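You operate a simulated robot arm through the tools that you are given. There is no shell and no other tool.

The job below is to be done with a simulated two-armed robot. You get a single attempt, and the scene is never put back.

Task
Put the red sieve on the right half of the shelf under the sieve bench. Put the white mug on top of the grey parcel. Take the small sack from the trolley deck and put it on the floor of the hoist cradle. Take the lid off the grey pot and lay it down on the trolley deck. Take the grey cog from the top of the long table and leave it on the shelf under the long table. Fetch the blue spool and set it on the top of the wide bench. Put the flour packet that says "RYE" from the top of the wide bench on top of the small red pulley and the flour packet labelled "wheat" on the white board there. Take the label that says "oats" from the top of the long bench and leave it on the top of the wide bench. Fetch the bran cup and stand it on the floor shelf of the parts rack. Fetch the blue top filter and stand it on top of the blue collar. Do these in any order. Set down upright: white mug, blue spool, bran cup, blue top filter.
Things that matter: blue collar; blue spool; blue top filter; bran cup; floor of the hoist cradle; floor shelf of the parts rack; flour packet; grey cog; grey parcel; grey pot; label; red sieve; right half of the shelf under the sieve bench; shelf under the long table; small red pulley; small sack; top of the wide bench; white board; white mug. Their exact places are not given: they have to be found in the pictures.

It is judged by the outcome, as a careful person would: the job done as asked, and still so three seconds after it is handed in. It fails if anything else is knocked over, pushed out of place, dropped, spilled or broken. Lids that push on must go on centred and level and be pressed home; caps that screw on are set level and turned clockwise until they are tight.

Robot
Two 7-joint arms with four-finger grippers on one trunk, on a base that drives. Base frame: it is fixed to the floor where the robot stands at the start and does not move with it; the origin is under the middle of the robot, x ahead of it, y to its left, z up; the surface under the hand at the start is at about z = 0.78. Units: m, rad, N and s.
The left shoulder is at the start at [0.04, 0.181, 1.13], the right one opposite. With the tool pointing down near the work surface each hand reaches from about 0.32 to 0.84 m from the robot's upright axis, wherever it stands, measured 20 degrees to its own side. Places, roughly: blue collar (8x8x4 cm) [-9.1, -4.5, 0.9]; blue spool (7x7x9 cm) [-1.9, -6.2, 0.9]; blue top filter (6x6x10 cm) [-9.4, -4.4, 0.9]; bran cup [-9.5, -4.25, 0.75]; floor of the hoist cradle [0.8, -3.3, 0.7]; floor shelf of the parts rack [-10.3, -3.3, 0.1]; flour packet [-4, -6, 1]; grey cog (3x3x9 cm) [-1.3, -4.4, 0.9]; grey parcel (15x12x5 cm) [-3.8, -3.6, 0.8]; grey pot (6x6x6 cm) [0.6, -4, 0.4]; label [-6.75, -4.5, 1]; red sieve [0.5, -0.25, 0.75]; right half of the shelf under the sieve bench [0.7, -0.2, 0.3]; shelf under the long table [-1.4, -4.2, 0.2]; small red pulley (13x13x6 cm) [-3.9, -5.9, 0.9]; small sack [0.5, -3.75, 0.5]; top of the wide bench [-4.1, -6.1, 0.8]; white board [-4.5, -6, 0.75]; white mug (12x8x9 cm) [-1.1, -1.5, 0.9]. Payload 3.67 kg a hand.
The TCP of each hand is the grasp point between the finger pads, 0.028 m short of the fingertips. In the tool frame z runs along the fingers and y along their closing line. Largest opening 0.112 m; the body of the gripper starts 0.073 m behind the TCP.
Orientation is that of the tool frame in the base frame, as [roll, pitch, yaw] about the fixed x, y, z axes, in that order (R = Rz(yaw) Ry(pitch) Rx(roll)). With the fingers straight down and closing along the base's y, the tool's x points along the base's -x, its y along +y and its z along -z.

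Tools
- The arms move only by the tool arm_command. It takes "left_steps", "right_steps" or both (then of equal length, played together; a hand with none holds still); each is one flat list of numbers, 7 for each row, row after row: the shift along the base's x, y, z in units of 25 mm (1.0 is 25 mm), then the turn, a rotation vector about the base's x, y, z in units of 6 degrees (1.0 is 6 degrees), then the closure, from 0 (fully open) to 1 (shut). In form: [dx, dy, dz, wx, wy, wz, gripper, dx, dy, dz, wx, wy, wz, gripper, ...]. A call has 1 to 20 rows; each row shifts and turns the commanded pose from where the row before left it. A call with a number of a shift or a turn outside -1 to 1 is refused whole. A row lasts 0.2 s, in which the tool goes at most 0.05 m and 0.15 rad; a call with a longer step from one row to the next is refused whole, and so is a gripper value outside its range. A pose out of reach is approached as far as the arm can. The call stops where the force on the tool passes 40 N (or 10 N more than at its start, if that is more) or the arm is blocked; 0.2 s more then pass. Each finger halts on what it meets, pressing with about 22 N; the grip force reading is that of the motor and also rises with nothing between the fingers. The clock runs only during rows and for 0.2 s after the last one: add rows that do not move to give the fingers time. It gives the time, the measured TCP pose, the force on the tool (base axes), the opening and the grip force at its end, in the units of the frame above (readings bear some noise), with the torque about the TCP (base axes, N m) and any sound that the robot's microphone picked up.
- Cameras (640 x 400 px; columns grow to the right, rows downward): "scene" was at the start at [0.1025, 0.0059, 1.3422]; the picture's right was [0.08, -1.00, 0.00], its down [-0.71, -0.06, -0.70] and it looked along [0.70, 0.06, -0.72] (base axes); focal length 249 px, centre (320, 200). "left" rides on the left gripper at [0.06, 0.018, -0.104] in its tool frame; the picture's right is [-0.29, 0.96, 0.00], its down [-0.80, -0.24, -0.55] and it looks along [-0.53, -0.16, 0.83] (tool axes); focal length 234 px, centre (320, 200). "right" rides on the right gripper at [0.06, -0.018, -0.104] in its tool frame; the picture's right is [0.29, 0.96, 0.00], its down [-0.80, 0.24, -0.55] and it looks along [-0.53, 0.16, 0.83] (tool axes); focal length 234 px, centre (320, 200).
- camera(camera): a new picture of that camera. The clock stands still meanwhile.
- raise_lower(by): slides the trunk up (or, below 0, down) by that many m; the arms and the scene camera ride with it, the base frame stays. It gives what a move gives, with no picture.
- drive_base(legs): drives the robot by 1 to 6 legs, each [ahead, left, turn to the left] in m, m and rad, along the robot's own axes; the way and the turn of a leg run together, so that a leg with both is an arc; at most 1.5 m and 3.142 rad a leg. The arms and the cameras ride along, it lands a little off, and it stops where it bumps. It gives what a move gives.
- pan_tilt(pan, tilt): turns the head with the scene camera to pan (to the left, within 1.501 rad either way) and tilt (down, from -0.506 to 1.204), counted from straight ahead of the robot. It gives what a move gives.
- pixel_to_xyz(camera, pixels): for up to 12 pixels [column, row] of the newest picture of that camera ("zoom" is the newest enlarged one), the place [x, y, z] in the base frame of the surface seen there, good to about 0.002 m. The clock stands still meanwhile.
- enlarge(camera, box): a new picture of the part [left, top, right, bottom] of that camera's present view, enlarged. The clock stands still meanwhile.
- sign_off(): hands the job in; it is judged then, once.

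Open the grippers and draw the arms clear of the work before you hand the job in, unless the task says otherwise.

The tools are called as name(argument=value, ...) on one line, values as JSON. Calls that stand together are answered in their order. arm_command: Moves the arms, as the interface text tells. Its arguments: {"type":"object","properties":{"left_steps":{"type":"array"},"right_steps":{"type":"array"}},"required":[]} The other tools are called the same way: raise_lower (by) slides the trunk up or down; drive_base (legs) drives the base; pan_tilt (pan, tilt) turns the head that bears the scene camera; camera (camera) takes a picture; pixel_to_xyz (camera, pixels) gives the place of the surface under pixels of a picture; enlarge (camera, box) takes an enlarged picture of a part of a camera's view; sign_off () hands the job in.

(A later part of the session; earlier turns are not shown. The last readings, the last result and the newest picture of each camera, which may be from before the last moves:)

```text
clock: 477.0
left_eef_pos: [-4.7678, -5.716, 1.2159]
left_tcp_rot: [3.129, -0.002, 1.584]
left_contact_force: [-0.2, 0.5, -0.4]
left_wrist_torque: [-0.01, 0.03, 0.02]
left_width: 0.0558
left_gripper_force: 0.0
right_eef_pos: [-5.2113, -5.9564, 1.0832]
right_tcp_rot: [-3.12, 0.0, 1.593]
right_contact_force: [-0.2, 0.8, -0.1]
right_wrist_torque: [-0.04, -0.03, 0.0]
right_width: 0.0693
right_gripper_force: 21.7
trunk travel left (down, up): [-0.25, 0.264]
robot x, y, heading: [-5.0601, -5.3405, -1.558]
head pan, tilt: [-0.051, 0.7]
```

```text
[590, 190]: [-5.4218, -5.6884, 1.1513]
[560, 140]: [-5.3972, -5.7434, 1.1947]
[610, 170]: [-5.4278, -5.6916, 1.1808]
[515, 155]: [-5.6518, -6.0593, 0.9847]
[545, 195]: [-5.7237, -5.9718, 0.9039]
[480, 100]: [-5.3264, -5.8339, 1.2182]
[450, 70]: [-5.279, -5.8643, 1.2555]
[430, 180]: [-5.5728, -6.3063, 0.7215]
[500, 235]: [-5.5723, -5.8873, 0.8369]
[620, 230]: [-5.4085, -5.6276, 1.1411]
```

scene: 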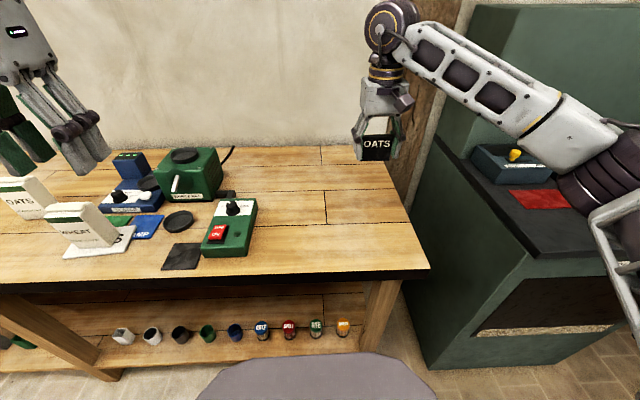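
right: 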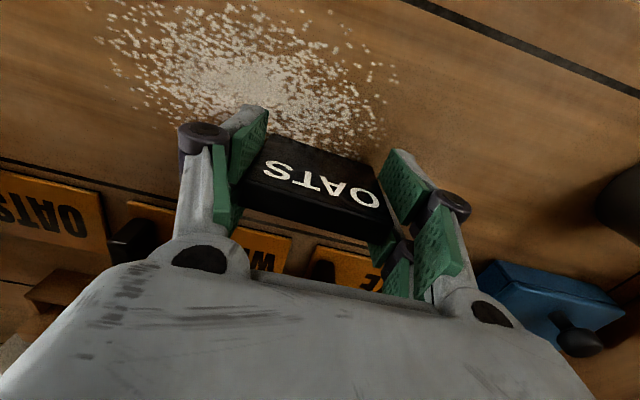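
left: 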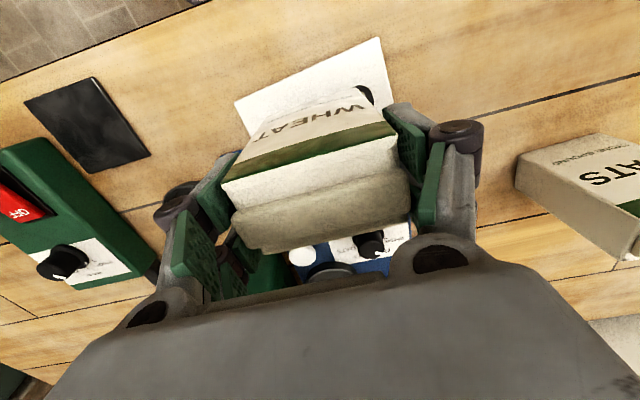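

The elbow is clear of the cabinet. I shift the label 80 mm left, lower it and set it on the bench.

arm_command(right_steps=[0.8, 0, 0, 0, 0, 0, 0.9, 0.8, 0, 0, 0, 0, 0, 0.9, 0.8, 0, 0, 0, 0, 0, 0.9, 0.8, -0.2, -0.3, 0, 0, 0, 0.9, 0, 0, -0.9, 0, 0, 0, 0.9, 0, 0, -0.9, 0, 0, 0, 0.9, 0, 0, -0.9, 0, 0, 0, 0.9, 0, 0, -0.9, 0, 0, 0, 0.9, 0, 0, -0.9, 0, 0, 0, 0.9, 0, 0, -0.9, 0, 0, 0, 0.9, 0, 0, -0.9, 0, 0, 0, 0.9, 0, 0, -0.4, 0, 0, 0, 0.9, 0, 0, 0, 0, 0, 0, 0.9])

camera(camera="scene")

```text
clock: 479.8
left_eef_pos: [-4.7673, -5.7173, 1.2164]
left_tcp_rot: [3.13, -0.002, 1.585]
left_contact_force: [-0.4, -1.0, -0.2]
left_wrist_torque: [0.04, -0.03, -0.03]
left_width: 0.0564
left_gripper_force: 0.1
right_eef_pos: [-5.1293, -5.9611, 0.9092]
right_tcp_rot: [-3.119, -0.001, 1.592]
right_contact_force: [-0.9, 0.0, 0.3]
right_wrist_torque: [0.02, 0.01, 0.01]
right_width: 0.0693
right_gripper_force: 21.5
trunk travel left (down, up): [-0.25, 0.264]
robot x, y, heading: [-5.0567, -5.3402, -1.561]
head pan, tilt: [-0.051, 0.7]
```

```text
taken
```

scene: 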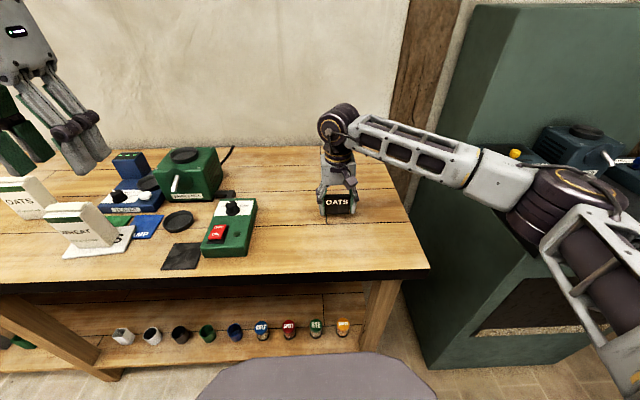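

Label's foot is about 19 mm above the bench. I lower it in small steps to contact.

arm_command(right_steps=[0, 0, -0.3, 0, 0, 0, 0.9, 0, 0, -0.25, 0, 0, 0, 0.9, 0, 0, -0.12, 0, 0, 0, 0.9, 0, 0, -0.1, 0, 0, 0, 0.9, 0, 0, 0, 0, 0, 0, 0.9])

```text
clock: 481.0
left_eef_pos: [-4.7681, -5.7163, 1.2157]
left_tcp_rot: [3.13, 0.0, 1.584]
left_contact_force: [-0.4, -0.9, -0.8]
left_wrist_torque: [0.02, -0.01, 0.0]
left_width: 0.0559
left_gripper_force: 0.2
right_eef_pos: [-5.1306, -5.9591, 0.8902]
right_tcp_rot: [-3.119, 0.005, 1.59]
right_contact_force: [-0.8, -1.6, 12.3]
right_wrist_torque: [-0.09, -0.39, -0.05]
right_width: 0.0694
right_gripper_force: 22.2
trunk travel left (down, up): [-0.25, 0.264]
robot x, y, heading: [-5.0572, -5.347, -1.56]
head pan, tilt: [-0.051, 0.7]
```

Contact (12 N). I ease off, open the fingers and rise.

arm_command(right_steps=[0, 0, 0.06, 0, 0, 0, 0.6, 0, 0, 0, 0, 0, 0, 0.35, 0, 0, 0, 0, 0, 0, 0.2, 0, 0, 0, 0, 0, 0, 0.05, 0, 0, 0, 0, 0, 0, 0.05, 0, 0, 0.4, 0, 0, 0, 0.05, 0, 0, 0.8, 0, 0, 0, 0.05, 0, 0, 1, 0, 0, 0, 0.05, 0, 0, 1, 0, 0, 0, 0.05, 0, 0, 1, 0, 0, 0, 0.05, 0, 0, 1, 0, 0, 0, 0.05, 0, 0, 1, 0, 0, 0, 0.05])

enlarge(camera="scene", box=[60, 100, 440, 300])

```text
clock: 483.6
left_eef_pos: [-4.7684, -5.7155, 1.216]
left_tcp_rot: [3.13, 0.0, 1.584]
left_contact_force: [-0.1, 0.8, 0.8]
left_wrist_torque: [0.0, 0.0, 0.01]
left_width: 0.056
left_gripper_force: 0.1
right_eef_pos: [-5.1323, -5.9607, 1.0464]
right_tcp_rot: [-3.117, 0.002, 1.591]
right_contact_force: [0.2, 0.3, -0.6]
right_wrist_torque: [0.0, -0.04, 0.0]
right_width: 0.1065
right_gripper_force: 0.0
trunk travel left (down, up): [-0.25, 0.264]
robot x, y, heading: [-5.0582, -5.3414, -1.56]
head pan, tilt: [-0.051, 0.7]
```

```text
1.68 times, centred on (250, 200) of scene
```

zoom: 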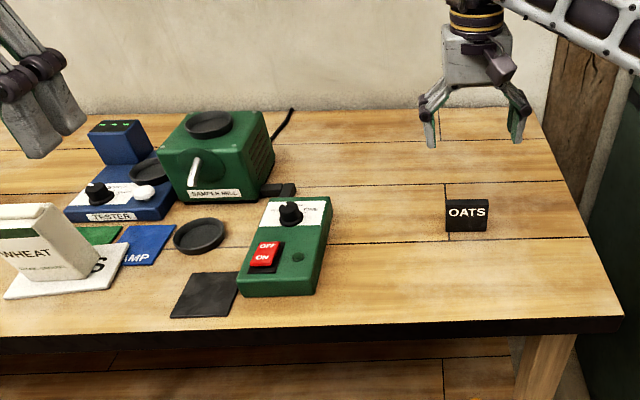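

The OATS label stands on the wide bench. Now I head for the far west area: back off, strafe right, and turn round to face north.

arm_command(left_steps=[0, 0, 0, 0, 0, 0, 0.5, 0, 0, 0, 0, 0, 0, 0.5, 0, 0, 0, 0, 0, 0, 0.5, 0, 0, 0, 0, 0, 0, 0.5, 0, 0, 0, 0, 0, 0, 0.5, 0, 0, 0, 0, 0, 0, 0.5], right_steps=[0, 0.9, 0.7, 0, 0, 0, 0.5, 0, 0.9, 0.7, 0, 0, 0, 0.5, 0, 0.9, 0.7, 0, 0, 0, 0.5, 0, 0.9, 0.7, 0, 0, 0, 0.5, 0, 0.9, 0.7, 0, 0, 0, 0.5, 0, 0.9, 0.7, 0, 0, 0, 0.5])

drive_base(legs=[[-0.45, 0, 0], [-0.3, -0.6, 0], [0, 0, -3.13]])

pan_tilt(pan=0.2, tilt=0.3)

camera(camera="scene")

```text
clock: 485.0
left_eef_pos: [-4.7669, -5.7152, 1.2158]
left_tcp_rot: [3.13, -0.001, 1.584]
left_contact_force: [-1.0, 0.6, 0.1]
left_wrist_torque: [-0.03, 0.01, 0.01]
left_width: 0.0559
left_gripper_force: 0.0
right_eef_pos: [-5.1306, -5.8261, 1.152]
right_tcp_rot: [-3.118, -0.001, 1.591]
right_contact_force: [0.3, 0.3, -0.1]
right_wrist_torque: [-0.04, -0.01, -0.01]
right_width: 0.0559
right_gripper_force: 0.0
trunk travel left (down, up): [-0.25, 0.264]
robot x, y, heading: [-5.0573, -5.3438, -1.562]
head pan, tilt: [-0.051, 0.7]
```

```text
clock: 499.3
left_eef_pos: [-5.9551, -4.2106, 1.2166]
left_tcp_rot: [3.129, 0.001, -1.569]
left_contact_force: [0.2, 0.8, -1.0]
left_wrist_torque: [-0.01, 0.01, 0.02]
left_width: 0.056
left_gripper_force: 0.1
right_eef_pos: [-5.5917, -4.1052, 1.1502]
right_tcp_rot: [-3.119, 0.0, -1.563]
right_contact_force: [-0.5, 0.2, -0.2]
right_wrist_torque: [-0.03, 0.01, -0.02]
right_width: 0.0562
right_gripper_force: 0.1
trunk travel left (down, up): [-0.25, 0.264]
robot x, y, heading: [-5.6685, -4.5861, 1.569]
head pan, tilt: [-0.051, 0.7]
```

```text
clock: 500.2
left_eef_pos: [-5.956, -4.2102, 1.2153]
left_tcp_rot: [3.129, 0.0, -1.57]
left_contact_force: [0.5, 0.4, 0.4]
left_wrist_torque: [-0.01, 0.01, 0.0]
left_width: 0.0561
left_gripper_force: 0.0
right_eef_pos: [-5.5908, -4.1055, 1.1502]
right_tcp_rot: [-3.119, 0.0, -1.563]
right_contact_force: [0.0, -0.4, -0.1]
right_wrist_torque: [0.01, -0.02, 0.03]
right_width: 0.0561
right_gripper_force: 0.0
trunk travel left (down, up): [-0.25, 0.264]
robot x, y, heading: [-5.6679, -4.5914, 1.568]
head pan, tilt: [0.201, 0.3]
```

```text
taken
```

scene: 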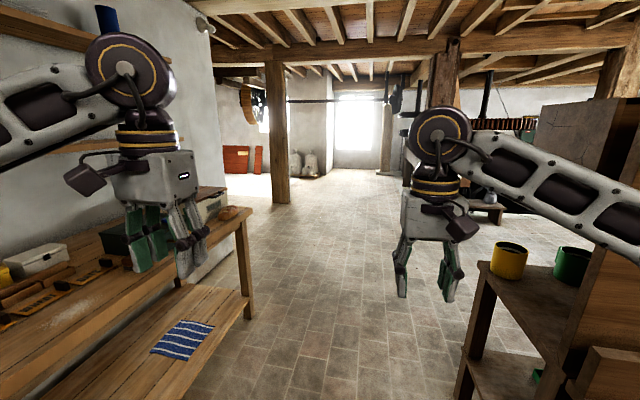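

The way north is open between the long bench and the bins bench. I measure the clearances, then drive north.

pixel_to_xyz(camera="scene", pixels=[[480, 260], [465, 340], [500, 300], [245, 215], [278, 190], [600, 230], [245, 310], [355, 180], [445, 90], [540, 150], [540, 220], [640, 60]])

```text
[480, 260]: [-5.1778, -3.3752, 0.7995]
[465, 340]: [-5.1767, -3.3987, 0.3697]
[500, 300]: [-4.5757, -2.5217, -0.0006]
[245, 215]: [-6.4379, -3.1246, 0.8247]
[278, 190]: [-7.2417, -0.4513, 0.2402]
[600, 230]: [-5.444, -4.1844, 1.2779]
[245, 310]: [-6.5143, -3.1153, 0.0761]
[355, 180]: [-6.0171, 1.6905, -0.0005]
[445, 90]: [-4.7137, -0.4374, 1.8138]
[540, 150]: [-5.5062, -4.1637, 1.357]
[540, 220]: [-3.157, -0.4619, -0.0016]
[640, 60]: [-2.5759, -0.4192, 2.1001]
```

Aisle spans x −6.44…−5.18; I shift slightly left and drive north to y≈−2.1, then turn left to face west.

drive_base(legs=[[0, 0.13, 0], [1.4, 0, 0], [1.0, 0, 0], [0, 0, 1.57]])

pan_tilt(pan=0.1, tilt=0.3)

camera(camera="scene")

```text
clock: 517.6
left_eef_pos: [-6.1459, -2.4144, 1.2167]
left_tcp_rot: [3.128, -0.001, -0.05]
left_contact_force: [-0.2, -0.8, 0.0]
left_wrist_torque: [0.05, -0.01, 0.0]
left_width: 0.0561
left_gripper_force: 0.1
right_eef_pos: [-6.233, -2.0455, 1.1507]
right_tcp_rot: [-3.117, 0.001, -0.038]
right_contact_force: [-0.2, 0.9, 0.1]
right_wrist_torque: [0.02, 0.0, 0.0]
right_width: 0.056
right_gripper_force: 0.1
trunk travel left (down, up): [-0.25, 0.264]
robot x, y, heading: [-5.7542, -2.1473, 3.093]
head pan, tilt: [0.201, 0.3]
```

```text
clock: 518.3
left_eef_pos: [-6.1449, -2.4134, 1.2153]
left_tcp_rot: [3.129, -0.003, -0.047]
left_contact_force: [-0.3, 1.0, 0.6]
left_wrist_torque: [0.03, 0.02, -0.04]
left_width: 0.0557
left_gripper_force: 0.1
right_eef_pos: [-6.2326, -2.0467, 1.1509]
right_tcp_rot: [-3.12, 0.0, -0.04]
right_contact_force: [0.2, 0.1, -0.3]
right_wrist_torque: [-0.01, 0.01, 0.02]
right_width: 0.0559
right_gripper_force: 0.0
trunk travel left (down, up): [-0.25, 0.264]
robot x, y, heading: [-5.7529, -2.1468, 3.09]
head pan, tilt: [0.099, 0.3]
```

```text
taken
```

scene: 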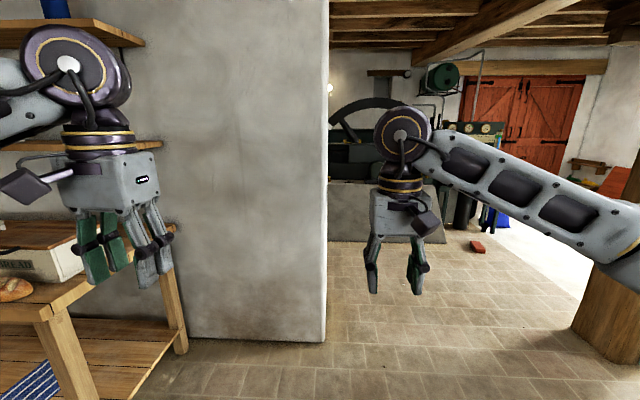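

The wall's end is at (325,330) and a post at (600,330). I measure the passage.

pixel_to_xyz(camera="scene", pixels=[[322, 335], [330, 250], [580, 320], [440, 280], [500, 240], [480, 250], [340, 230], [600, 360], [360, 190], [420, 225], [460, 130]])

```text
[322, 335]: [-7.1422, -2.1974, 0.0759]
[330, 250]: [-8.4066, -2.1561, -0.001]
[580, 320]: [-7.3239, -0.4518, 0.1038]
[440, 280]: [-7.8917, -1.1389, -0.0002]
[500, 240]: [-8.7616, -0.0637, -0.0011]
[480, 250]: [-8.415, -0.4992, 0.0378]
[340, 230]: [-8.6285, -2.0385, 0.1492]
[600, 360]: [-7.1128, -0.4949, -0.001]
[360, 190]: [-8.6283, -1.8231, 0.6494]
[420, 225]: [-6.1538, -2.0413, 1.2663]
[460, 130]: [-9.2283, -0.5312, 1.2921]
```

The passage is y −2.2…−0.5. I strafe right 0.75 m, drive 2 m west through it, then look south.

drive_base(legs=[[0, -0.78, 0.05], [1.3, 0, 0], [0.65, 0, 0]])

pan_tilt(pan=1.0, tilt=0.35)

camera(camera="scene")

```text
clock: 532.3
left_eef_pos: [-8.0732, -1.724, 1.2159]
left_tcp_rot: [3.128, -0.003, 0.038]
left_contact_force: [-0.3, 1.0, 0.7]
left_wrist_torque: [0.01, 0.03, 0.01]
left_width: 0.056
left_gripper_force: 0.0
right_eef_pos: [-8.1904, -1.3626, 1.1503]
right_tcp_rot: [-3.119, 0.002, 0.043]
right_contact_force: [-0.5, -0.4, 0.9]
right_wrist_torque: [0.03, 0.04, -0.01]
right_width: 0.056
right_gripper_force: 0.0
trunk travel left (down, up): [-0.25, 0.264]
robot x, y, heading: [-7.7014, -1.4268, -3.107]
head pan, tilt: [0.099, 0.3]
```

```text
clock: 533.5
left_eef_pos: [-8.0735, -1.7233, 1.2151]
left_tcp_rot: [3.129, -0.002, 0.037]
left_contact_force: [-0.8, 0.2, -0.2]
left_wrist_torque: [0.0, 0.02, -0.02]
left_width: 0.056
left_gripper_force: 0.1
right_eef_pos: [-8.192, -1.3638, 1.151]
right_tcp_rot: [-3.118, 0.001, 0.045]
right_contact_force: [-0.2, 0.6, -0.2]
right_wrist_torque: [0.03, 0.0, 0.0]
right_width: 0.0559
right_gripper_force: 0.2
trunk travel left (down, up): [-0.25, 0.264]
robot x, y, heading: [-7.7042, -1.4188, -3.112]
head pan, tilt: [1.0, 0.351]
```

```text
taken
```

scene: 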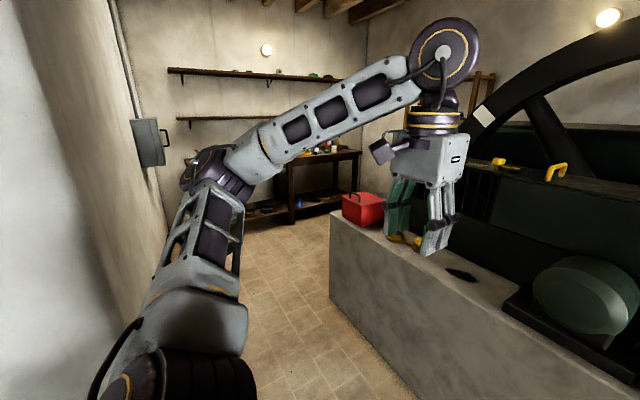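

A corridor leads south between the wall and the engine base to a workbench. I turn left to face south and look down it.

drive_base(legs=[[0.15, 0, 0], [0, 0, 1.53]])

pan_tilt(pan=-0.15, tilt=0.35)

camera(camera="scene")

```text
clock: 539.0
left_eef_pos: [-7.5681, -1.8071, 1.214]
left_tcp_rot: [3.13, 0.0, 1.567]
left_contact_force: [-0.3, 0.3, -0.2]
left_wrist_torque: [0.01, 0.0, -0.02]
left_width: 0.0562
left_gripper_force: 0.0
right_eef_pos: [-7.9338, -1.9107, 1.1507]
right_tcp_rot: [-3.12, -0.001, 1.575]
right_contact_force: [-0.1, 0.2, 0.7]
right_wrist_torque: [-0.01, 0.03, -0.02]
right_width: 0.056
right_gripper_force: 0.2
trunk travel left (down, up): [-0.25, 0.264]
robot x, y, heading: [-7.8576, -1.4281, -1.574]
head pan, tilt: [1.0, 0.351]
```

```text
clock: 540.4
left_eef_pos: [-7.5683, -1.8072, 1.2142]
left_tcp_rot: [3.131, -0.003, 1.568]
left_contact_force: [-0.7, -0.7, 0.8]
left_wrist_torque: [-0.02, 0.01, 0.0]
left_width: 0.056
left_gripper_force: 0.0
right_eef_pos: [-7.9347, -1.9114, 1.1508]
right_tcp_rot: [-3.117, 0.0, 1.577]
right_contact_force: [-0.2, -0.3, 0.4]
right_wrist_torque: [0.0, -0.04, 0.03]
right_width: 0.0559
right_gripper_force: 0.0
trunk travel left (down, up): [-0.25, 0.264]
robot x, y, heading: [-7.8526, -1.4301, -1.572]
head pan, tilt: [-0.15, 0.351]
```

```text
taken
```

scene: 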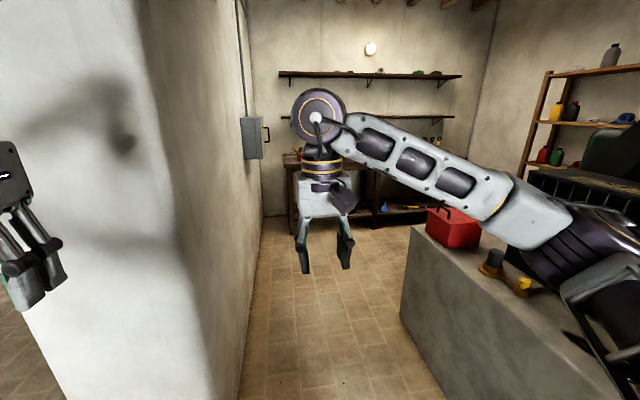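

The wall seems closer to the corridor's left than I thought. I measure the wall face, engine base and floor.

pixel_to_xyz(camera="scene", pixels=[[235, 380], [215, 250], [100, 250], [190, 300], [160, 150], [430, 350], [405, 330], [300, 350], [265, 215], [410, 230], [380, 190], [60, 380]])

```text
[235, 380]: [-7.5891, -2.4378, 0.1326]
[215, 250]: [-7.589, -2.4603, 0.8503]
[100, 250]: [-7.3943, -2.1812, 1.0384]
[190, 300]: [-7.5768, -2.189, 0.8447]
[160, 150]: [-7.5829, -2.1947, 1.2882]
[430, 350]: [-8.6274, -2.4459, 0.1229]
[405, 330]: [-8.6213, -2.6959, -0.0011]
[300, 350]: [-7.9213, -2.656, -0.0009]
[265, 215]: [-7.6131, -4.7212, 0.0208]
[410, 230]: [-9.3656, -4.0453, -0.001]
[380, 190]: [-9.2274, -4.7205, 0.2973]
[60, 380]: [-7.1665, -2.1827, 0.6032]
```

The corridor is x −8.63…−7.59 from y −2.2 to −2.7. I tuck the left hand inward, strafe to x≈−8.12 and then drive south.

arm_command(left_steps=[-0.8, -0.75, 0, 0, 0, 0, 0.5, -0.8, -0.75, 0, 0, 0, 0, 0.5, -0.8, -0.75, 0, 0, 0, 0, 0.5, -0.8, -0.75, 0, 0, 0, 0, 0.5, -0.8, -0.75, 0, 0, 0, 0, 0.5, -0.8, -0.75, 0, 0, 0, 0, 0.5, -0.8, -0.75, 0, 0, 0, 0, 0.5, -0.8, -0.75, 0, 0, 0, 0, 0.5, -0.8, -0.75, 0, 0, 0, 0, 0.5], right_steps=[-0.3, -0.3, 0, 0, 0, 0, 0.5, -0.3, -0.3, 0, 0, 0, 0, 0.5, -0.3, -0.3, 0, 0, 0, 0, 0.5, -0.3, -0.3, 0, 0, 0, 0, 0.5, -0.3, -0.3, 0, 0, 0, 0, 0.5, -0.3, -0.3, 0, 0, 0, 0, 0.5, -0.3, -0.3, 0, 0, 0, 0, 0.5, -0.3, -0.3, 0, 0, 0, 0, 0.5, -0.3, -0.3, 0, 0, 0, 0, 0.5])

drive_base(legs=[[0, -0.27, 0]])

pan_tilt(pan=1.2, tilt=0.4)

camera(camera="scene")

pan_tilt(pan=-1.0, tilt=0.5)

camera(camera="scene")

```text
clock: 542.4
left_eef_pos: [-7.7486, -1.9768, 1.2168]
left_tcp_rot: [3.127, -0.001, 1.572]
left_contact_force: [-1.0, -0.6, -0.7]
left_wrist_torque: [0.04, -0.02, 0.01]
left_width: 0.0561
left_gripper_force: 0.0
right_eef_pos: [-8.0026, -1.9803, 1.1487]
right_tcp_rot: [-3.119, 0.001, 1.576]
right_contact_force: [0.1, -0.1, -0.3]
right_wrist_torque: [0.06, -0.07, 0.04]
right_width: 0.0558
right_gripper_force: 0.0
trunk travel left (down, up): [-0.25, 0.264]
robot x, y, heading: [-7.8522, -1.4287, -1.576]
head pan, tilt: [-0.15, 0.351]
```

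```text
clock: 544.3
left_eef_pos: [-8.0164, -1.9737, 1.2159]
left_tcp_rot: [3.13, -0.001, 1.569]
left_contact_force: [-1.1, 0.7, -0.5]
left_wrist_torque: [0.0, -0.02, 0.03]
left_width: 0.0559
left_gripper_force: 0.1
right_eef_pos: [-8.2716, -1.9774, 1.1497]
right_tcp_rot: [-3.118, 0.001, 1.577]
right_contact_force: [0.0, 0.7, -0.1]
right_wrist_torque: [0.03, 0.02, 0.03]
right_width: 0.0561
right_gripper_force: 0.0
trunk travel left (down, up): [-0.25, 0.264]
robot x, y, heading: [-8.1252, -1.4273, -1.577]
head pan, tilt: [-0.15, 0.351]
```

```text
clock: 545.8
left_eef_pos: [-8.0176, -1.9738, 1.2177]
left_tcp_rot: [3.129, -0.002, 1.57]
left_contact_force: [-0.8, 0.3, -0.5]
left_wrist_torque: [0.0, 0.0, 0.0]
left_width: 0.056
left_gripper_force: 0.1
right_eef_pos: [-8.2708, -1.9783, 1.15]
right_tcp_rot: [-3.119, 0.001, 1.577]
right_contact_force: [-1.0, 0.4, -0.5]
right_wrist_torque: [0.02, 0.02, 0.01]
right_width: 0.0564
right_gripper_force: 0.0
trunk travel left (down, up): [-0.25, 0.264]
robot x, y, heading: [-8.1245, -1.425, -1.578]
head pan, tilt: [1.201, 0.4]
```

```text
taken
```

scene: 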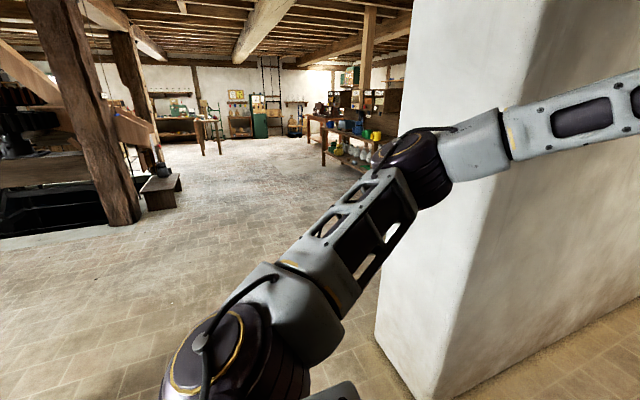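

```text
clock: 547.9
left_eef_pos: [-8.0184, -1.9744, 1.2163]
left_tcp_rot: [3.128, -0.002, 1.568]
left_contact_force: [1.0, -0.3, 0.0]
left_wrist_torque: [0.02, -0.02, -0.02]
left_width: 0.056
left_gripper_force: 0.1
right_eef_pos: [-8.2709, -1.9792, 1.1485]
right_tcp_rot: [-3.121, 0.0, 1.576]
right_contact_force: [-0.1, -0.6, 1.0]
right_wrist_torque: [-0.01, -0.01, 0.01]
right_width: 0.0558
right_gripper_force: 0.0
trunk travel left (down, up): [-0.25, 0.264]
robot x, y, heading: [-8.1277, -1.4251, -1.575]
head pan, tilt: [-1.0, 0.499]
```

```text
taken
```

scene: 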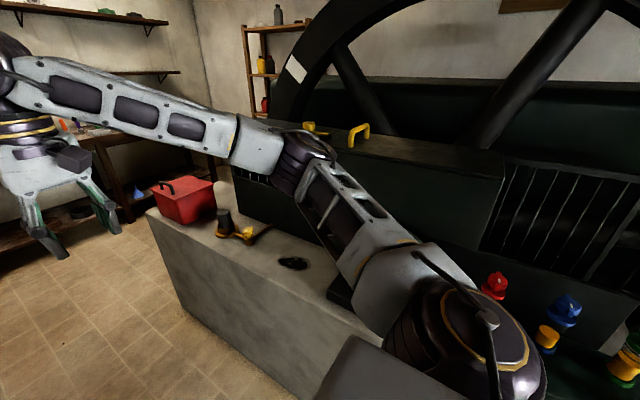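

I measure both elbows against the wall corner and the engine parts.

pixel_to_xyz(camera="scene", pixels=[[290, 160], [310, 150], [280, 185], [357, 133], [310, 128], [215, 215], [180, 195], [150, 215], [285, 115], [240, 190], [495, 280], [340, 160]])

pan_tilt(pan=1.2, tilt=0.4)

camera(camera="scene")

pixel_to_xyz(camera="scene", pixels=[[430, 160], [445, 185], [410, 140], [400, 200], [360, 260], [390, 320], [460, 300], [250, 340]])

```text
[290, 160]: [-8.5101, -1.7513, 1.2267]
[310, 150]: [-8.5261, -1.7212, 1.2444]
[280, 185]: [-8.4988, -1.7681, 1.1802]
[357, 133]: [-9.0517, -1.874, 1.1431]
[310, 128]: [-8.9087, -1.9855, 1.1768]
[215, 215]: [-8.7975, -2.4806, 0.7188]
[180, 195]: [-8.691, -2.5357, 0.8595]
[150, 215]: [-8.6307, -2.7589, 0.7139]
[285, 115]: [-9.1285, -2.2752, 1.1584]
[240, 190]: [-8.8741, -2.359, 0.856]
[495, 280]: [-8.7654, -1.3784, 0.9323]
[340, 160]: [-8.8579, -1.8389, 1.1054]
```

```text
clock: 549.9
left_eef_pos: [-8.0172, -1.9736, 1.2162]
left_tcp_rot: [3.13, -0.002, 1.569]
left_contact_force: [-0.3, 0.2, 0.8]
left_wrist_torque: [0.0, -0.02, 0.0]
left_width: 0.0562
left_gripper_force: 0.0
right_eef_pos: [-8.2713, -1.9788, 1.1491]
right_tcp_rot: [-3.119, -0.001, 1.576]
right_contact_force: [-0.7, 0.0, -0.2]
right_wrist_torque: [0.02, -0.03, 0.0]
right_width: 0.0561
right_gripper_force: 0.2
trunk travel left (down, up): [-0.25, 0.264]
robot x, y, heading: [-8.1226, -1.4278, -1.574]
head pan, tilt: [1.201, 0.4]
```

```text
taken
```

scene: 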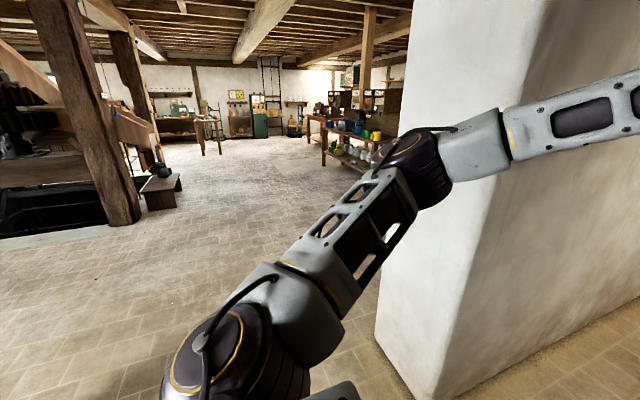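

```text
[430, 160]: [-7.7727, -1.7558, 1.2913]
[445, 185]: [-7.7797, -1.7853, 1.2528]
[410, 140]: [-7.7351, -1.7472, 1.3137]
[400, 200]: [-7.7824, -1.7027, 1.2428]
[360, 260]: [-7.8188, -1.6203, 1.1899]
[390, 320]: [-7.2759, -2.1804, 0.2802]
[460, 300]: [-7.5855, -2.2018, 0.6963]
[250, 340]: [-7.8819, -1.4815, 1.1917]
```

Left elbow clears the wall by about 0.12 m, right elbow clears the engine. I drive south 1.6 m and look at the workbench.

drive_base(legs=[[0.8, 0, 0], [0.8, -0.1, 0]])

pan_tilt(pan=-0.4, tilt=0.4)

camera(camera="scene")

```text
clock: 558.4
left_eef_pos: [-8.1111, -3.5739, 1.2168]
left_tcp_rot: [3.129, -0.003, 1.583]
left_contact_force: [-0.2, 0.0, 0.5]
left_wrist_torque: [0.0, -0.01, -0.01]
left_width: 0.0559
left_gripper_force: 0.1
right_eef_pos: [-8.3648, -3.5813, 1.1493]
right_tcp_rot: [-3.12, 0.0, 1.588]
right_contact_force: [-0.1, 0.3, 0.3]
right_wrist_torque: [0.04, -0.01, -0.01]
right_width: 0.0559
right_gripper_force: 0.1
trunk travel left (down, up): [-0.25, 0.264]
robot x, y, heading: [-8.2269, -3.0288, -1.564]
head pan, tilt: [1.201, 0.4]
```

```text
clock: 560.0
left_eef_pos: [-8.1118, -3.5739, 1.2156]
left_tcp_rot: [3.131, -0.002, 1.581]
left_contact_force: [0.1, 0.8, -0.6]
left_wrist_torque: [0.02, 0.0, 0.0]
left_width: 0.0562
left_gripper_force: 0.0
right_eef_pos: [-8.3632, -3.5811, 1.148]
right_tcp_rot: [-3.118, -0.001, 1.589]
right_contact_force: [0.9, -0.5, 0.4]
right_wrist_torque: [0.01, 0.02, 0.01]
right_width: 0.0561
right_gripper_force: 0.2
trunk travel left (down, up): [-0.25, 0.264]
robot x, y, heading: [-8.2207, -3.0299, -1.563]
head pan, tilt: [-0.4, 0.4]
```

```text
taken
```

scene: 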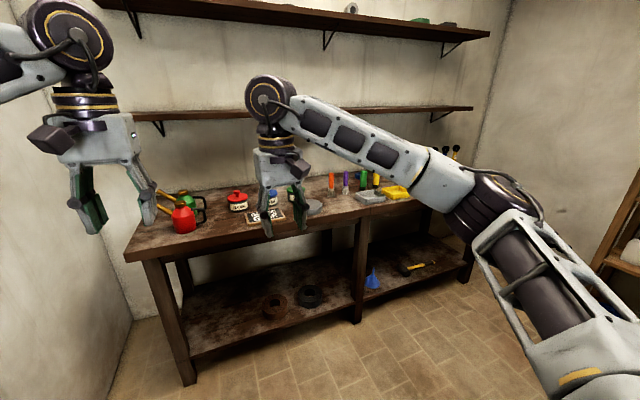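

The workbench is ahead. I measure its front edge, then move forward a bit and strafe right to face its right part.

pixel_to_xyz(camera="scene", pixels=[[180, 255], [350, 215], [185, 375], [360, 315], [470, 280], [240, 205], [300, 205], [330, 185], [395, 195], [605, 260], [550, 150], [130, 250]])

drive_base(legs=[[0.18, 0, 0], [0, -0.65, 0]])

pan_tilt(pan=-0.1, tilt=0.55)

camera(camera="scene")

```text
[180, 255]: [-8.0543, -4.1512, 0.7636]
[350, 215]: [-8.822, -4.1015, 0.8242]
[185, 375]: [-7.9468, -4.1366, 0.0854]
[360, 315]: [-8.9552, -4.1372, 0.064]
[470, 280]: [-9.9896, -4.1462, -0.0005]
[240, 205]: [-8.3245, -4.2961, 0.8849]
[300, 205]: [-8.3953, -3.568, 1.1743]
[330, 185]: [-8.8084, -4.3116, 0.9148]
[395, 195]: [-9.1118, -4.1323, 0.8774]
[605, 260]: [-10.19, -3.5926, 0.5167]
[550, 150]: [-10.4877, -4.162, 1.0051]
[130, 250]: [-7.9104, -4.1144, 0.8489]
```

```text
clock: 564.9
left_eef_pos: [-8.7616, -3.7608, 1.2175]
left_tcp_rot: [3.13, -0.001, 1.585]
left_contact_force: [-0.5, 0.0, 0.9]
left_wrist_torque: [0.0, 0.04, 0.0]
left_width: 0.0561
left_gripper_force: 0.0
right_eef_pos: [-9.0154, -3.7674, 1.149]
right_tcp_rot: [-3.12, 0.0, 1.592]
right_contact_force: [0.1, 0.4, 0.1]
right_wrist_torque: [-0.04, 0.0, -0.01]
right_width: 0.0561
right_gripper_force: 0.1
trunk travel left (down, up): [-0.25, 0.264]
robot x, y, heading: [-8.8772, -3.2148, -1.56]
head pan, tilt: [-0.4, 0.4]
```

```text
clock: 565.7
left_eef_pos: [-8.7612, -3.7599, 1.2166]
left_tcp_rot: [3.13, -0.001, 1.586]
left_contact_force: [-0.6, 0.0, 0.2]
left_wrist_torque: [-0.01, 0.03, 0.01]
left_width: 0.0557
left_gripper_force: 0.1
right_eef_pos: [-9.0151, -3.7673, 1.15]
right_tcp_rot: [-3.12, 0.0, 1.592]
right_contact_force: [0.3, 0.3, -0.5]
right_wrist_torque: [0.02, 0.0, -0.01]
right_width: 0.0563
right_gripper_force: 0.2
trunk travel left (down, up): [-0.25, 0.264]
robot x, y, heading: [-8.8782, -3.2129, -1.558]
head pan, tilt: [-0.099, 0.55]
```

```text
taken
```

scene: 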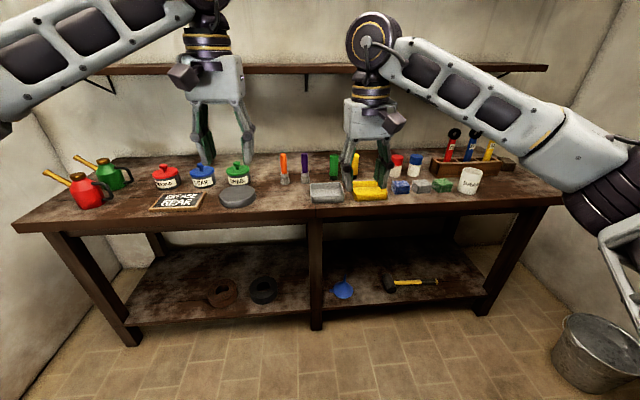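

The bench carries a white cup at (469,182), small blocks, filters and so on. I zoom on the right half.

enlarge(camera="scene", box=[270, 120, 530, 230])

enlarge(camera="scene", box=[370, 130, 500, 210])

```text
2.46 times, centred on (400, 175) of scene
```

zoom: 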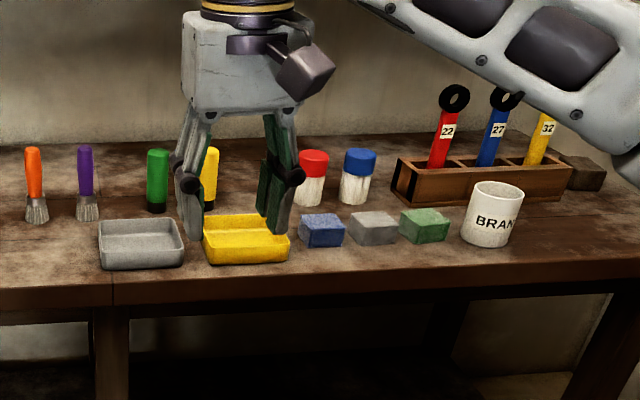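

```text
4.92 times, centred on (435, 170) of scene
```

zoom: 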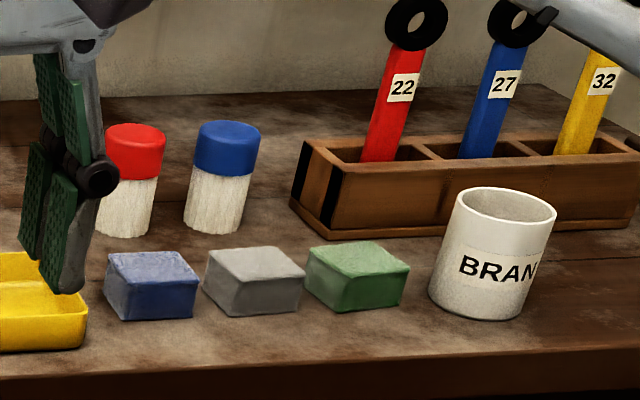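

I see the BRAN cup, a blue-topped filter, and stones. To find the blue collar I lift the hands out of view and look again.

arm_command(left_steps=[0.5, 0.6, 0.9, 0, 0, 0, 0.5, 0.5, 0.6, 0.9, 0, 0, 0, 0.5, 0.5, 0.6, 0.9, 0, 0, 0, 0.5, 0.5, 0.6, 0.9, 0, 0, 0, 0.5, 0.5, 0.6, 0.9, 0, 0, 0, 0.5, 0.5, 0.6, 0.9, 0, 0, 0, 0.5], right_steps=[-0.5, 0.6, 0.9, 0, 0, 0, 0.5, -0.5, 0.6, 0.9, 0, 0, 0, 0.5, -0.5, 0.6, 0.9, 0, 0, 0, 0.5, -0.5, 0.6, 0.9, 0, 0, 0, 0.5, -0.5, 0.6, 0.9, 0, 0, 0, 0.5, -0.5, 0.6, 0.9, 0, 0, 0, 0.5])

camera(camera="scene")

enlarge(camera="scene", box=[120, 130, 360, 230])

enlarge(camera="scene", box=[320, 120, 540, 220])

```text
clock: 567.1
left_eef_pos: [-8.6856, -3.668, 1.3523]
left_tcp_rot: [3.128, 0.001, 1.585]
left_contact_force: [0.4, 0.1, 1.0]
left_wrist_torque: [-0.09, 0.0, 0.03]
left_width: 0.0563
left_gripper_force: 0.1
right_eef_pos: [-9.0906, -3.6744, 1.285]
right_tcp_rot: [-3.12, 0.004, 1.593]
right_contact_force: [0.0, 0.6, -0.3]
right_wrist_torque: [-0.05, 0.03, 0.0]
right_width: 0.056
right_gripper_force: 0.0
trunk travel left (down, up): [-0.25, 0.264]
robot x, y, heading: [-8.8776, -3.2137, -1.556]
head pan, tilt: [-0.099, 0.55]
```

```text
taken
```

scene: 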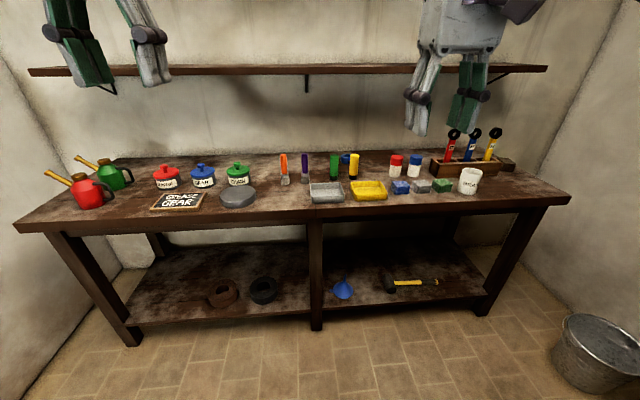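

```text
2.67 times, centred on (240, 180) of scene
```

zoom: 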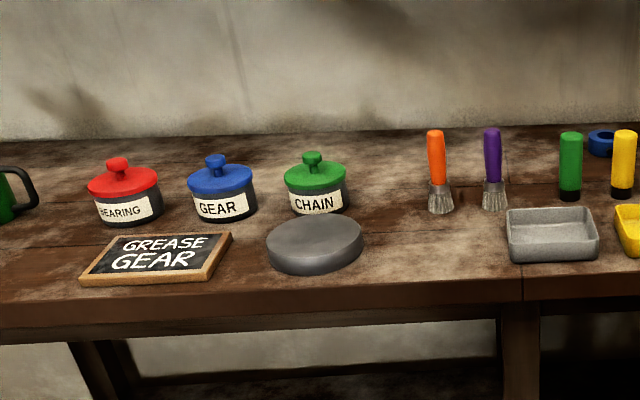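

```text
2.91 times, centred on (430, 170) of scene
```

zoom: 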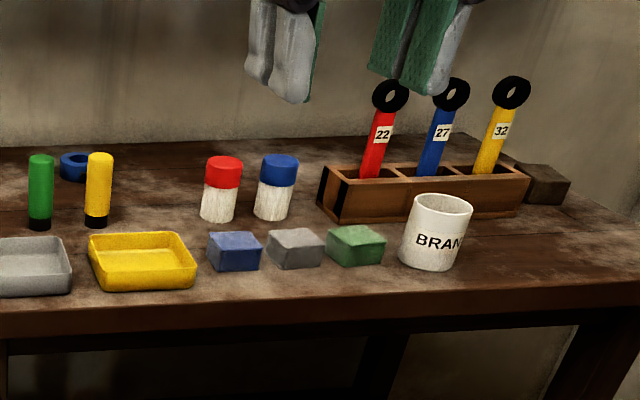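

The blue collar (a ring) is behind the green and yellow bottles at zoom (75,165); the blue-top filter is at zoom (277,187). I measure these and the bran cup.

pixel_to_xyz(camera="zoom", pixels=[[73, 157], [62, 165], [75, 172], [85, 165], [277, 165], [262, 170], [293, 172], [275, 210], [438, 205], [407, 215], [468, 215], [435, 262]])

pixel_to_xyz(camera="zoom", pixels=[[40, 160], [98, 160], [222, 165], [75, 185], [120, 180], [160, 160], [330, 190], [440, 200], [60, 155], [75, 162], [430, 240], [350, 235]])

```text
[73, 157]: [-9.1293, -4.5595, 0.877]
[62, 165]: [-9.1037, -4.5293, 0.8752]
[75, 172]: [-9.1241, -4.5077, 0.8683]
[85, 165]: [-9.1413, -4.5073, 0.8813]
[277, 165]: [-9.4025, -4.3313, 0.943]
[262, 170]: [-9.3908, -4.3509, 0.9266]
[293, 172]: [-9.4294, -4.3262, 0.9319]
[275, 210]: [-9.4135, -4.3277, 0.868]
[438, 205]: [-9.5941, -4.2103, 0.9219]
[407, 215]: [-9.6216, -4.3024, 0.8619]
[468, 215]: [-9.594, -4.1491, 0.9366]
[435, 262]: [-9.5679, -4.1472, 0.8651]
```

```text
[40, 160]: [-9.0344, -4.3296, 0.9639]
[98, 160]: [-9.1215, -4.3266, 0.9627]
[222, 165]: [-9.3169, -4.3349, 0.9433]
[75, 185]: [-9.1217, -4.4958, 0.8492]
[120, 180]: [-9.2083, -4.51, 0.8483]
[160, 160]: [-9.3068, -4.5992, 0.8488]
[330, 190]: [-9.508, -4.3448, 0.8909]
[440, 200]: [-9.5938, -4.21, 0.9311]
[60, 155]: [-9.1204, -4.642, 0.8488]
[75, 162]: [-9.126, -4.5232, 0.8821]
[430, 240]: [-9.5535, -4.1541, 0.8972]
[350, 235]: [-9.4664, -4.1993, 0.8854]
```

I check the wall shelf's height/depth over the collar and the space behind.

pixel_to_xyz(camera="scene", pixels=[[310, 72], [310, 66], [250, 72], [360, 72], [330, 110], [346, 150], [300, 60], [340, 205], [310, 90]])

pan_tilt(pan=-1.3, tilt=0.5)

camera(camera="scene")

```text
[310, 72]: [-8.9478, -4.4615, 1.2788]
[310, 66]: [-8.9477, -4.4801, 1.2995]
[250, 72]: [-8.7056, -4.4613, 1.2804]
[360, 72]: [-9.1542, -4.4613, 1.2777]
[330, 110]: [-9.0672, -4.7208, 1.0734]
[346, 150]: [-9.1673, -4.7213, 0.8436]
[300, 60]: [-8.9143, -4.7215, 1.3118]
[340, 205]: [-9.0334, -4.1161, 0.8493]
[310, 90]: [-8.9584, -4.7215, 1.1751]
```

```text
clock: 568.5
left_eef_pos: [-8.6868, -3.6722, 1.3514]
left_tcp_rot: [3.129, 0.0, 1.583]
left_contact_force: [0.1, -0.6, 0.3]
left_wrist_torque: [0.01, 0.03, -0.01]
left_width: 0.0561
left_gripper_force: 0.1
right_eef_pos: [-9.0906, -3.678, 1.2842]
right_tcp_rot: [-3.117, 0.0, 1.593]
right_contact_force: [0.1, -0.3, -1.2]
right_wrist_torque: [-0.04, -0.03, 0.02]
right_width: 0.0558
right_gripper_force: 0.0
trunk travel left (down, up): [-0.25, 0.264]
robot x, y, heading: [-8.8778, -3.2173, -1.559]
head pan, tilt: [-1.3, 0.499]
```

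```text
taken
```

scene: 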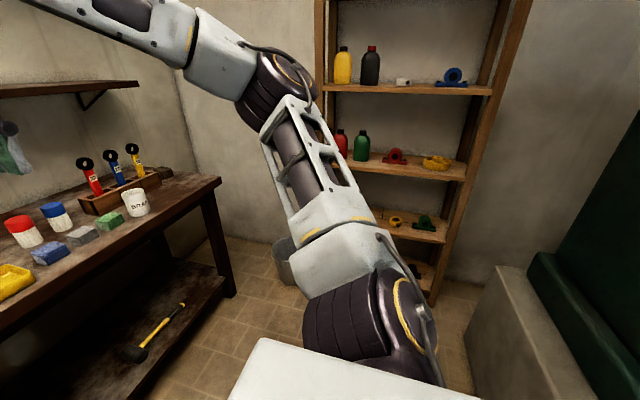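

The wall shelf's underside is z≈1.27 with its front at y≈−4.46, so I'll use a 45° tilted grip for the filter. I strafe right and drive up to the bench.

drive_base(legs=[[0, -0.24, -0.01], [0.48, 0, 0]])

pan_tilt(pan=-0.2, tilt=0.75)

camera(camera="scene")

```text
clock: 572.8
left_eef_pos: [-8.9262, -4.15, 1.3514]
left_tcp_rot: [3.128, -0.001, 1.582]
left_contact_force: [-0.5, 0.7, 0.0]
left_wrist_torque: [0.06, 0.01, 0.01]
left_width: 0.0559
left_gripper_force: 0.1
right_eef_pos: [-9.3303, -4.1557, 1.2838]
right_tcp_rot: [-3.119, 0.001, 1.587]
right_contact_force: [-0.5, -0.6, 0.2]
right_wrist_torque: [-0.01, 0.0, -0.02]
right_width: 0.0561
right_gripper_force: 0.1
trunk travel left (down, up): [-0.25, 0.264]
robot x, y, heading: [-9.1172, -3.692, -1.565]
head pan, tilt: [-1.3, 0.499]
```

```text
clock: 574.2
left_eef_pos: [-8.9267, -4.1508, 1.3516]
left_tcp_rot: [3.129, 0.001, 1.582]
left_contact_force: [0.2, 0.0, 0.4]
left_wrist_torque: [0.0, 0.01, 0.03]
left_width: 0.0559
left_gripper_force: 0.2
right_eef_pos: [-9.3309, -4.1553, 1.2841]
right_tcp_rot: [-3.121, 0.001, 1.589]
right_contact_force: [-0.3, -0.6, 0.7]
right_wrist_torque: [0.0, 0.01, 0.0]
right_width: 0.056
right_gripper_force: 0.2
trunk travel left (down, up): [-0.25, 0.264]
robot x, y, heading: [-9.1162, -3.6954, -1.566]
head pan, tilt: [-0.201, 0.75]
```

```text
taken
```

scene: 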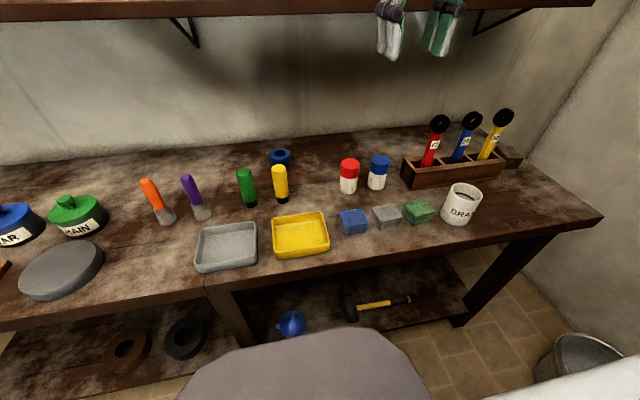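

The collar is at (281,157), the filter at (378,172). I zoom in on both and measure.

enlarge(camera="scene", box=[250, 130, 410, 220])

pixel_to_xyz(camera="zoom", pixels=[[515, 115], [478, 125], [552, 130], [512, 140], [495, 215], [530, 215], [395, 125], [430, 150], [125, 75], [80, 95], [168, 100], [122, 120]])

pixel_to_xyz(camera="zoom", pixels=[[125, 88], [124, 108], [100, 88], [150, 92], [124, 150], [90, 115], [160, 120], [125, 98], [410, 110], [510, 105], [620, 180], [600, 130]])

```text
4.00 times, centred on (330, 175) of scene
```

zoom: 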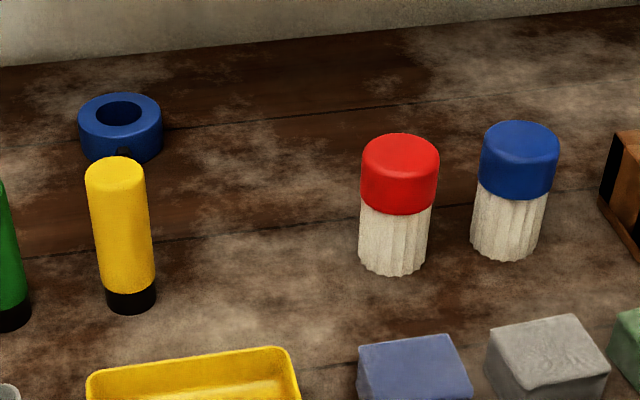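

```text
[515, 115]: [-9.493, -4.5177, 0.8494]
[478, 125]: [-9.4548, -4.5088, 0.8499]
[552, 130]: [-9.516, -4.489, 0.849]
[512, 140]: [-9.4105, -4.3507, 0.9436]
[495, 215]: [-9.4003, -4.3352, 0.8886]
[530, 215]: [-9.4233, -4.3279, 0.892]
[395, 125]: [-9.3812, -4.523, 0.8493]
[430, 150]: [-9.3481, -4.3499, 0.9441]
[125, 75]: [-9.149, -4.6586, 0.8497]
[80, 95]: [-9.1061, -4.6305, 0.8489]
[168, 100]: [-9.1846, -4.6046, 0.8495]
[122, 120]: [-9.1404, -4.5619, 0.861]
```

```text
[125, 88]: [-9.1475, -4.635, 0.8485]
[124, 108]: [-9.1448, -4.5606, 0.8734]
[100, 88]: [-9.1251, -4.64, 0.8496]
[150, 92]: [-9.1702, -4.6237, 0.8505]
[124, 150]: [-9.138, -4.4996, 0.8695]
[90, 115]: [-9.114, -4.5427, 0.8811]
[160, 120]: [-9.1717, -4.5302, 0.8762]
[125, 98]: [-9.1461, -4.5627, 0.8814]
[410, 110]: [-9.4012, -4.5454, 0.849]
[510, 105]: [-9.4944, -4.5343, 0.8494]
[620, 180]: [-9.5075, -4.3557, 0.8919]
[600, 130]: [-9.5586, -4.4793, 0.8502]
```

Filter centre ≈ (−9.411,−4.358), collar centre ≈ (−9.141,−4.540) with its top at z≈0.882. I tilt the right hand 45° and bring it to a pre-grasp point in front of the filter.

arm_command(right_steps=[-0.267, -0.2, -0.967, -0.9375, 0, 0, 0.29, -0.267, -0.2, -0.967, -0.9375, 0, 0, 0.29, -0.267, -0.2, -0.967, -0.9375, 0, 0, 0.29, -0.267, -0.5, -0.967, -0.9375, 0, 0, 0.29, -0.267, -0.5, -0.967, -0.9375, 0, 0, 0.29, -0.267, -0.5, -0.967, -0.9375, 0, 0, 0.29, -0.267, -0.5, -0.967, -0.9375, 0, 0, 0.29, -0.267, -0.5, -0.967, -0.9375, 0, 0, 0.29, -0.267, -0.6, -0.967, 0, 0, 0, 0.29, -0.267, -0.6, -0.967, 0, 0, 0, 0.29, -0.267, -0.6, -0.967, 0, 0, 0, 0.29, -0.267, -0.6, -0.967, 0, 0, 0, 0.29, 0, 0, 0, 0, 0, 0, 0.29])

camera(camera="right")

camera(camera="scene")

```text
clock: 577.0
left_eef_pos: [-8.9267, -4.1507, 1.3514]
left_tcp_rot: [3.128, -0.001, 1.582]
left_contact_force: [-0.2, 0.8, -0.2]
left_wrist_torque: [0.0, -0.02, 0.03]
left_width: 0.0561
left_gripper_force: 0.0
right_eef_pos: [-9.4115, -4.2947, 0.9922]
right_tcp_rot: [-3.102, 0.787, 1.594]
right_contact_force: [-0.2, 0.6, -0.4]
right_wrist_torque: [0.02, -0.03, 0.03]
right_width: 0.0796
right_gripper_force: 0.0
trunk travel left (down, up): [-0.25, 0.264]
robot x, y, heading: [-9.1162, -3.6931, -1.566]
head pan, tilt: [-0.201, 0.75]
```

```text
taken
```

right: 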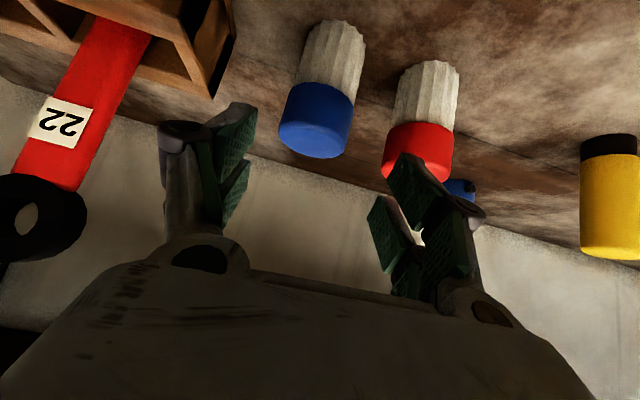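

```text
taken
```

scene: 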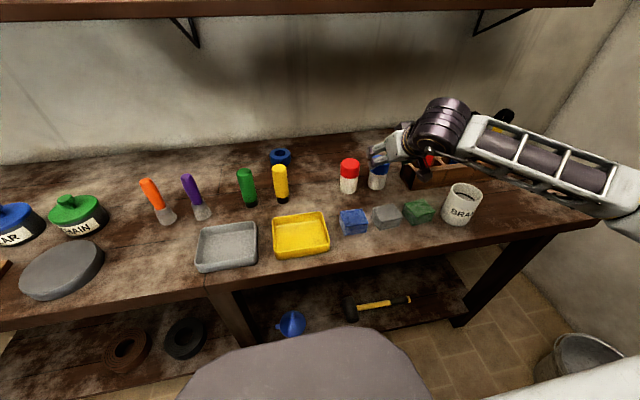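

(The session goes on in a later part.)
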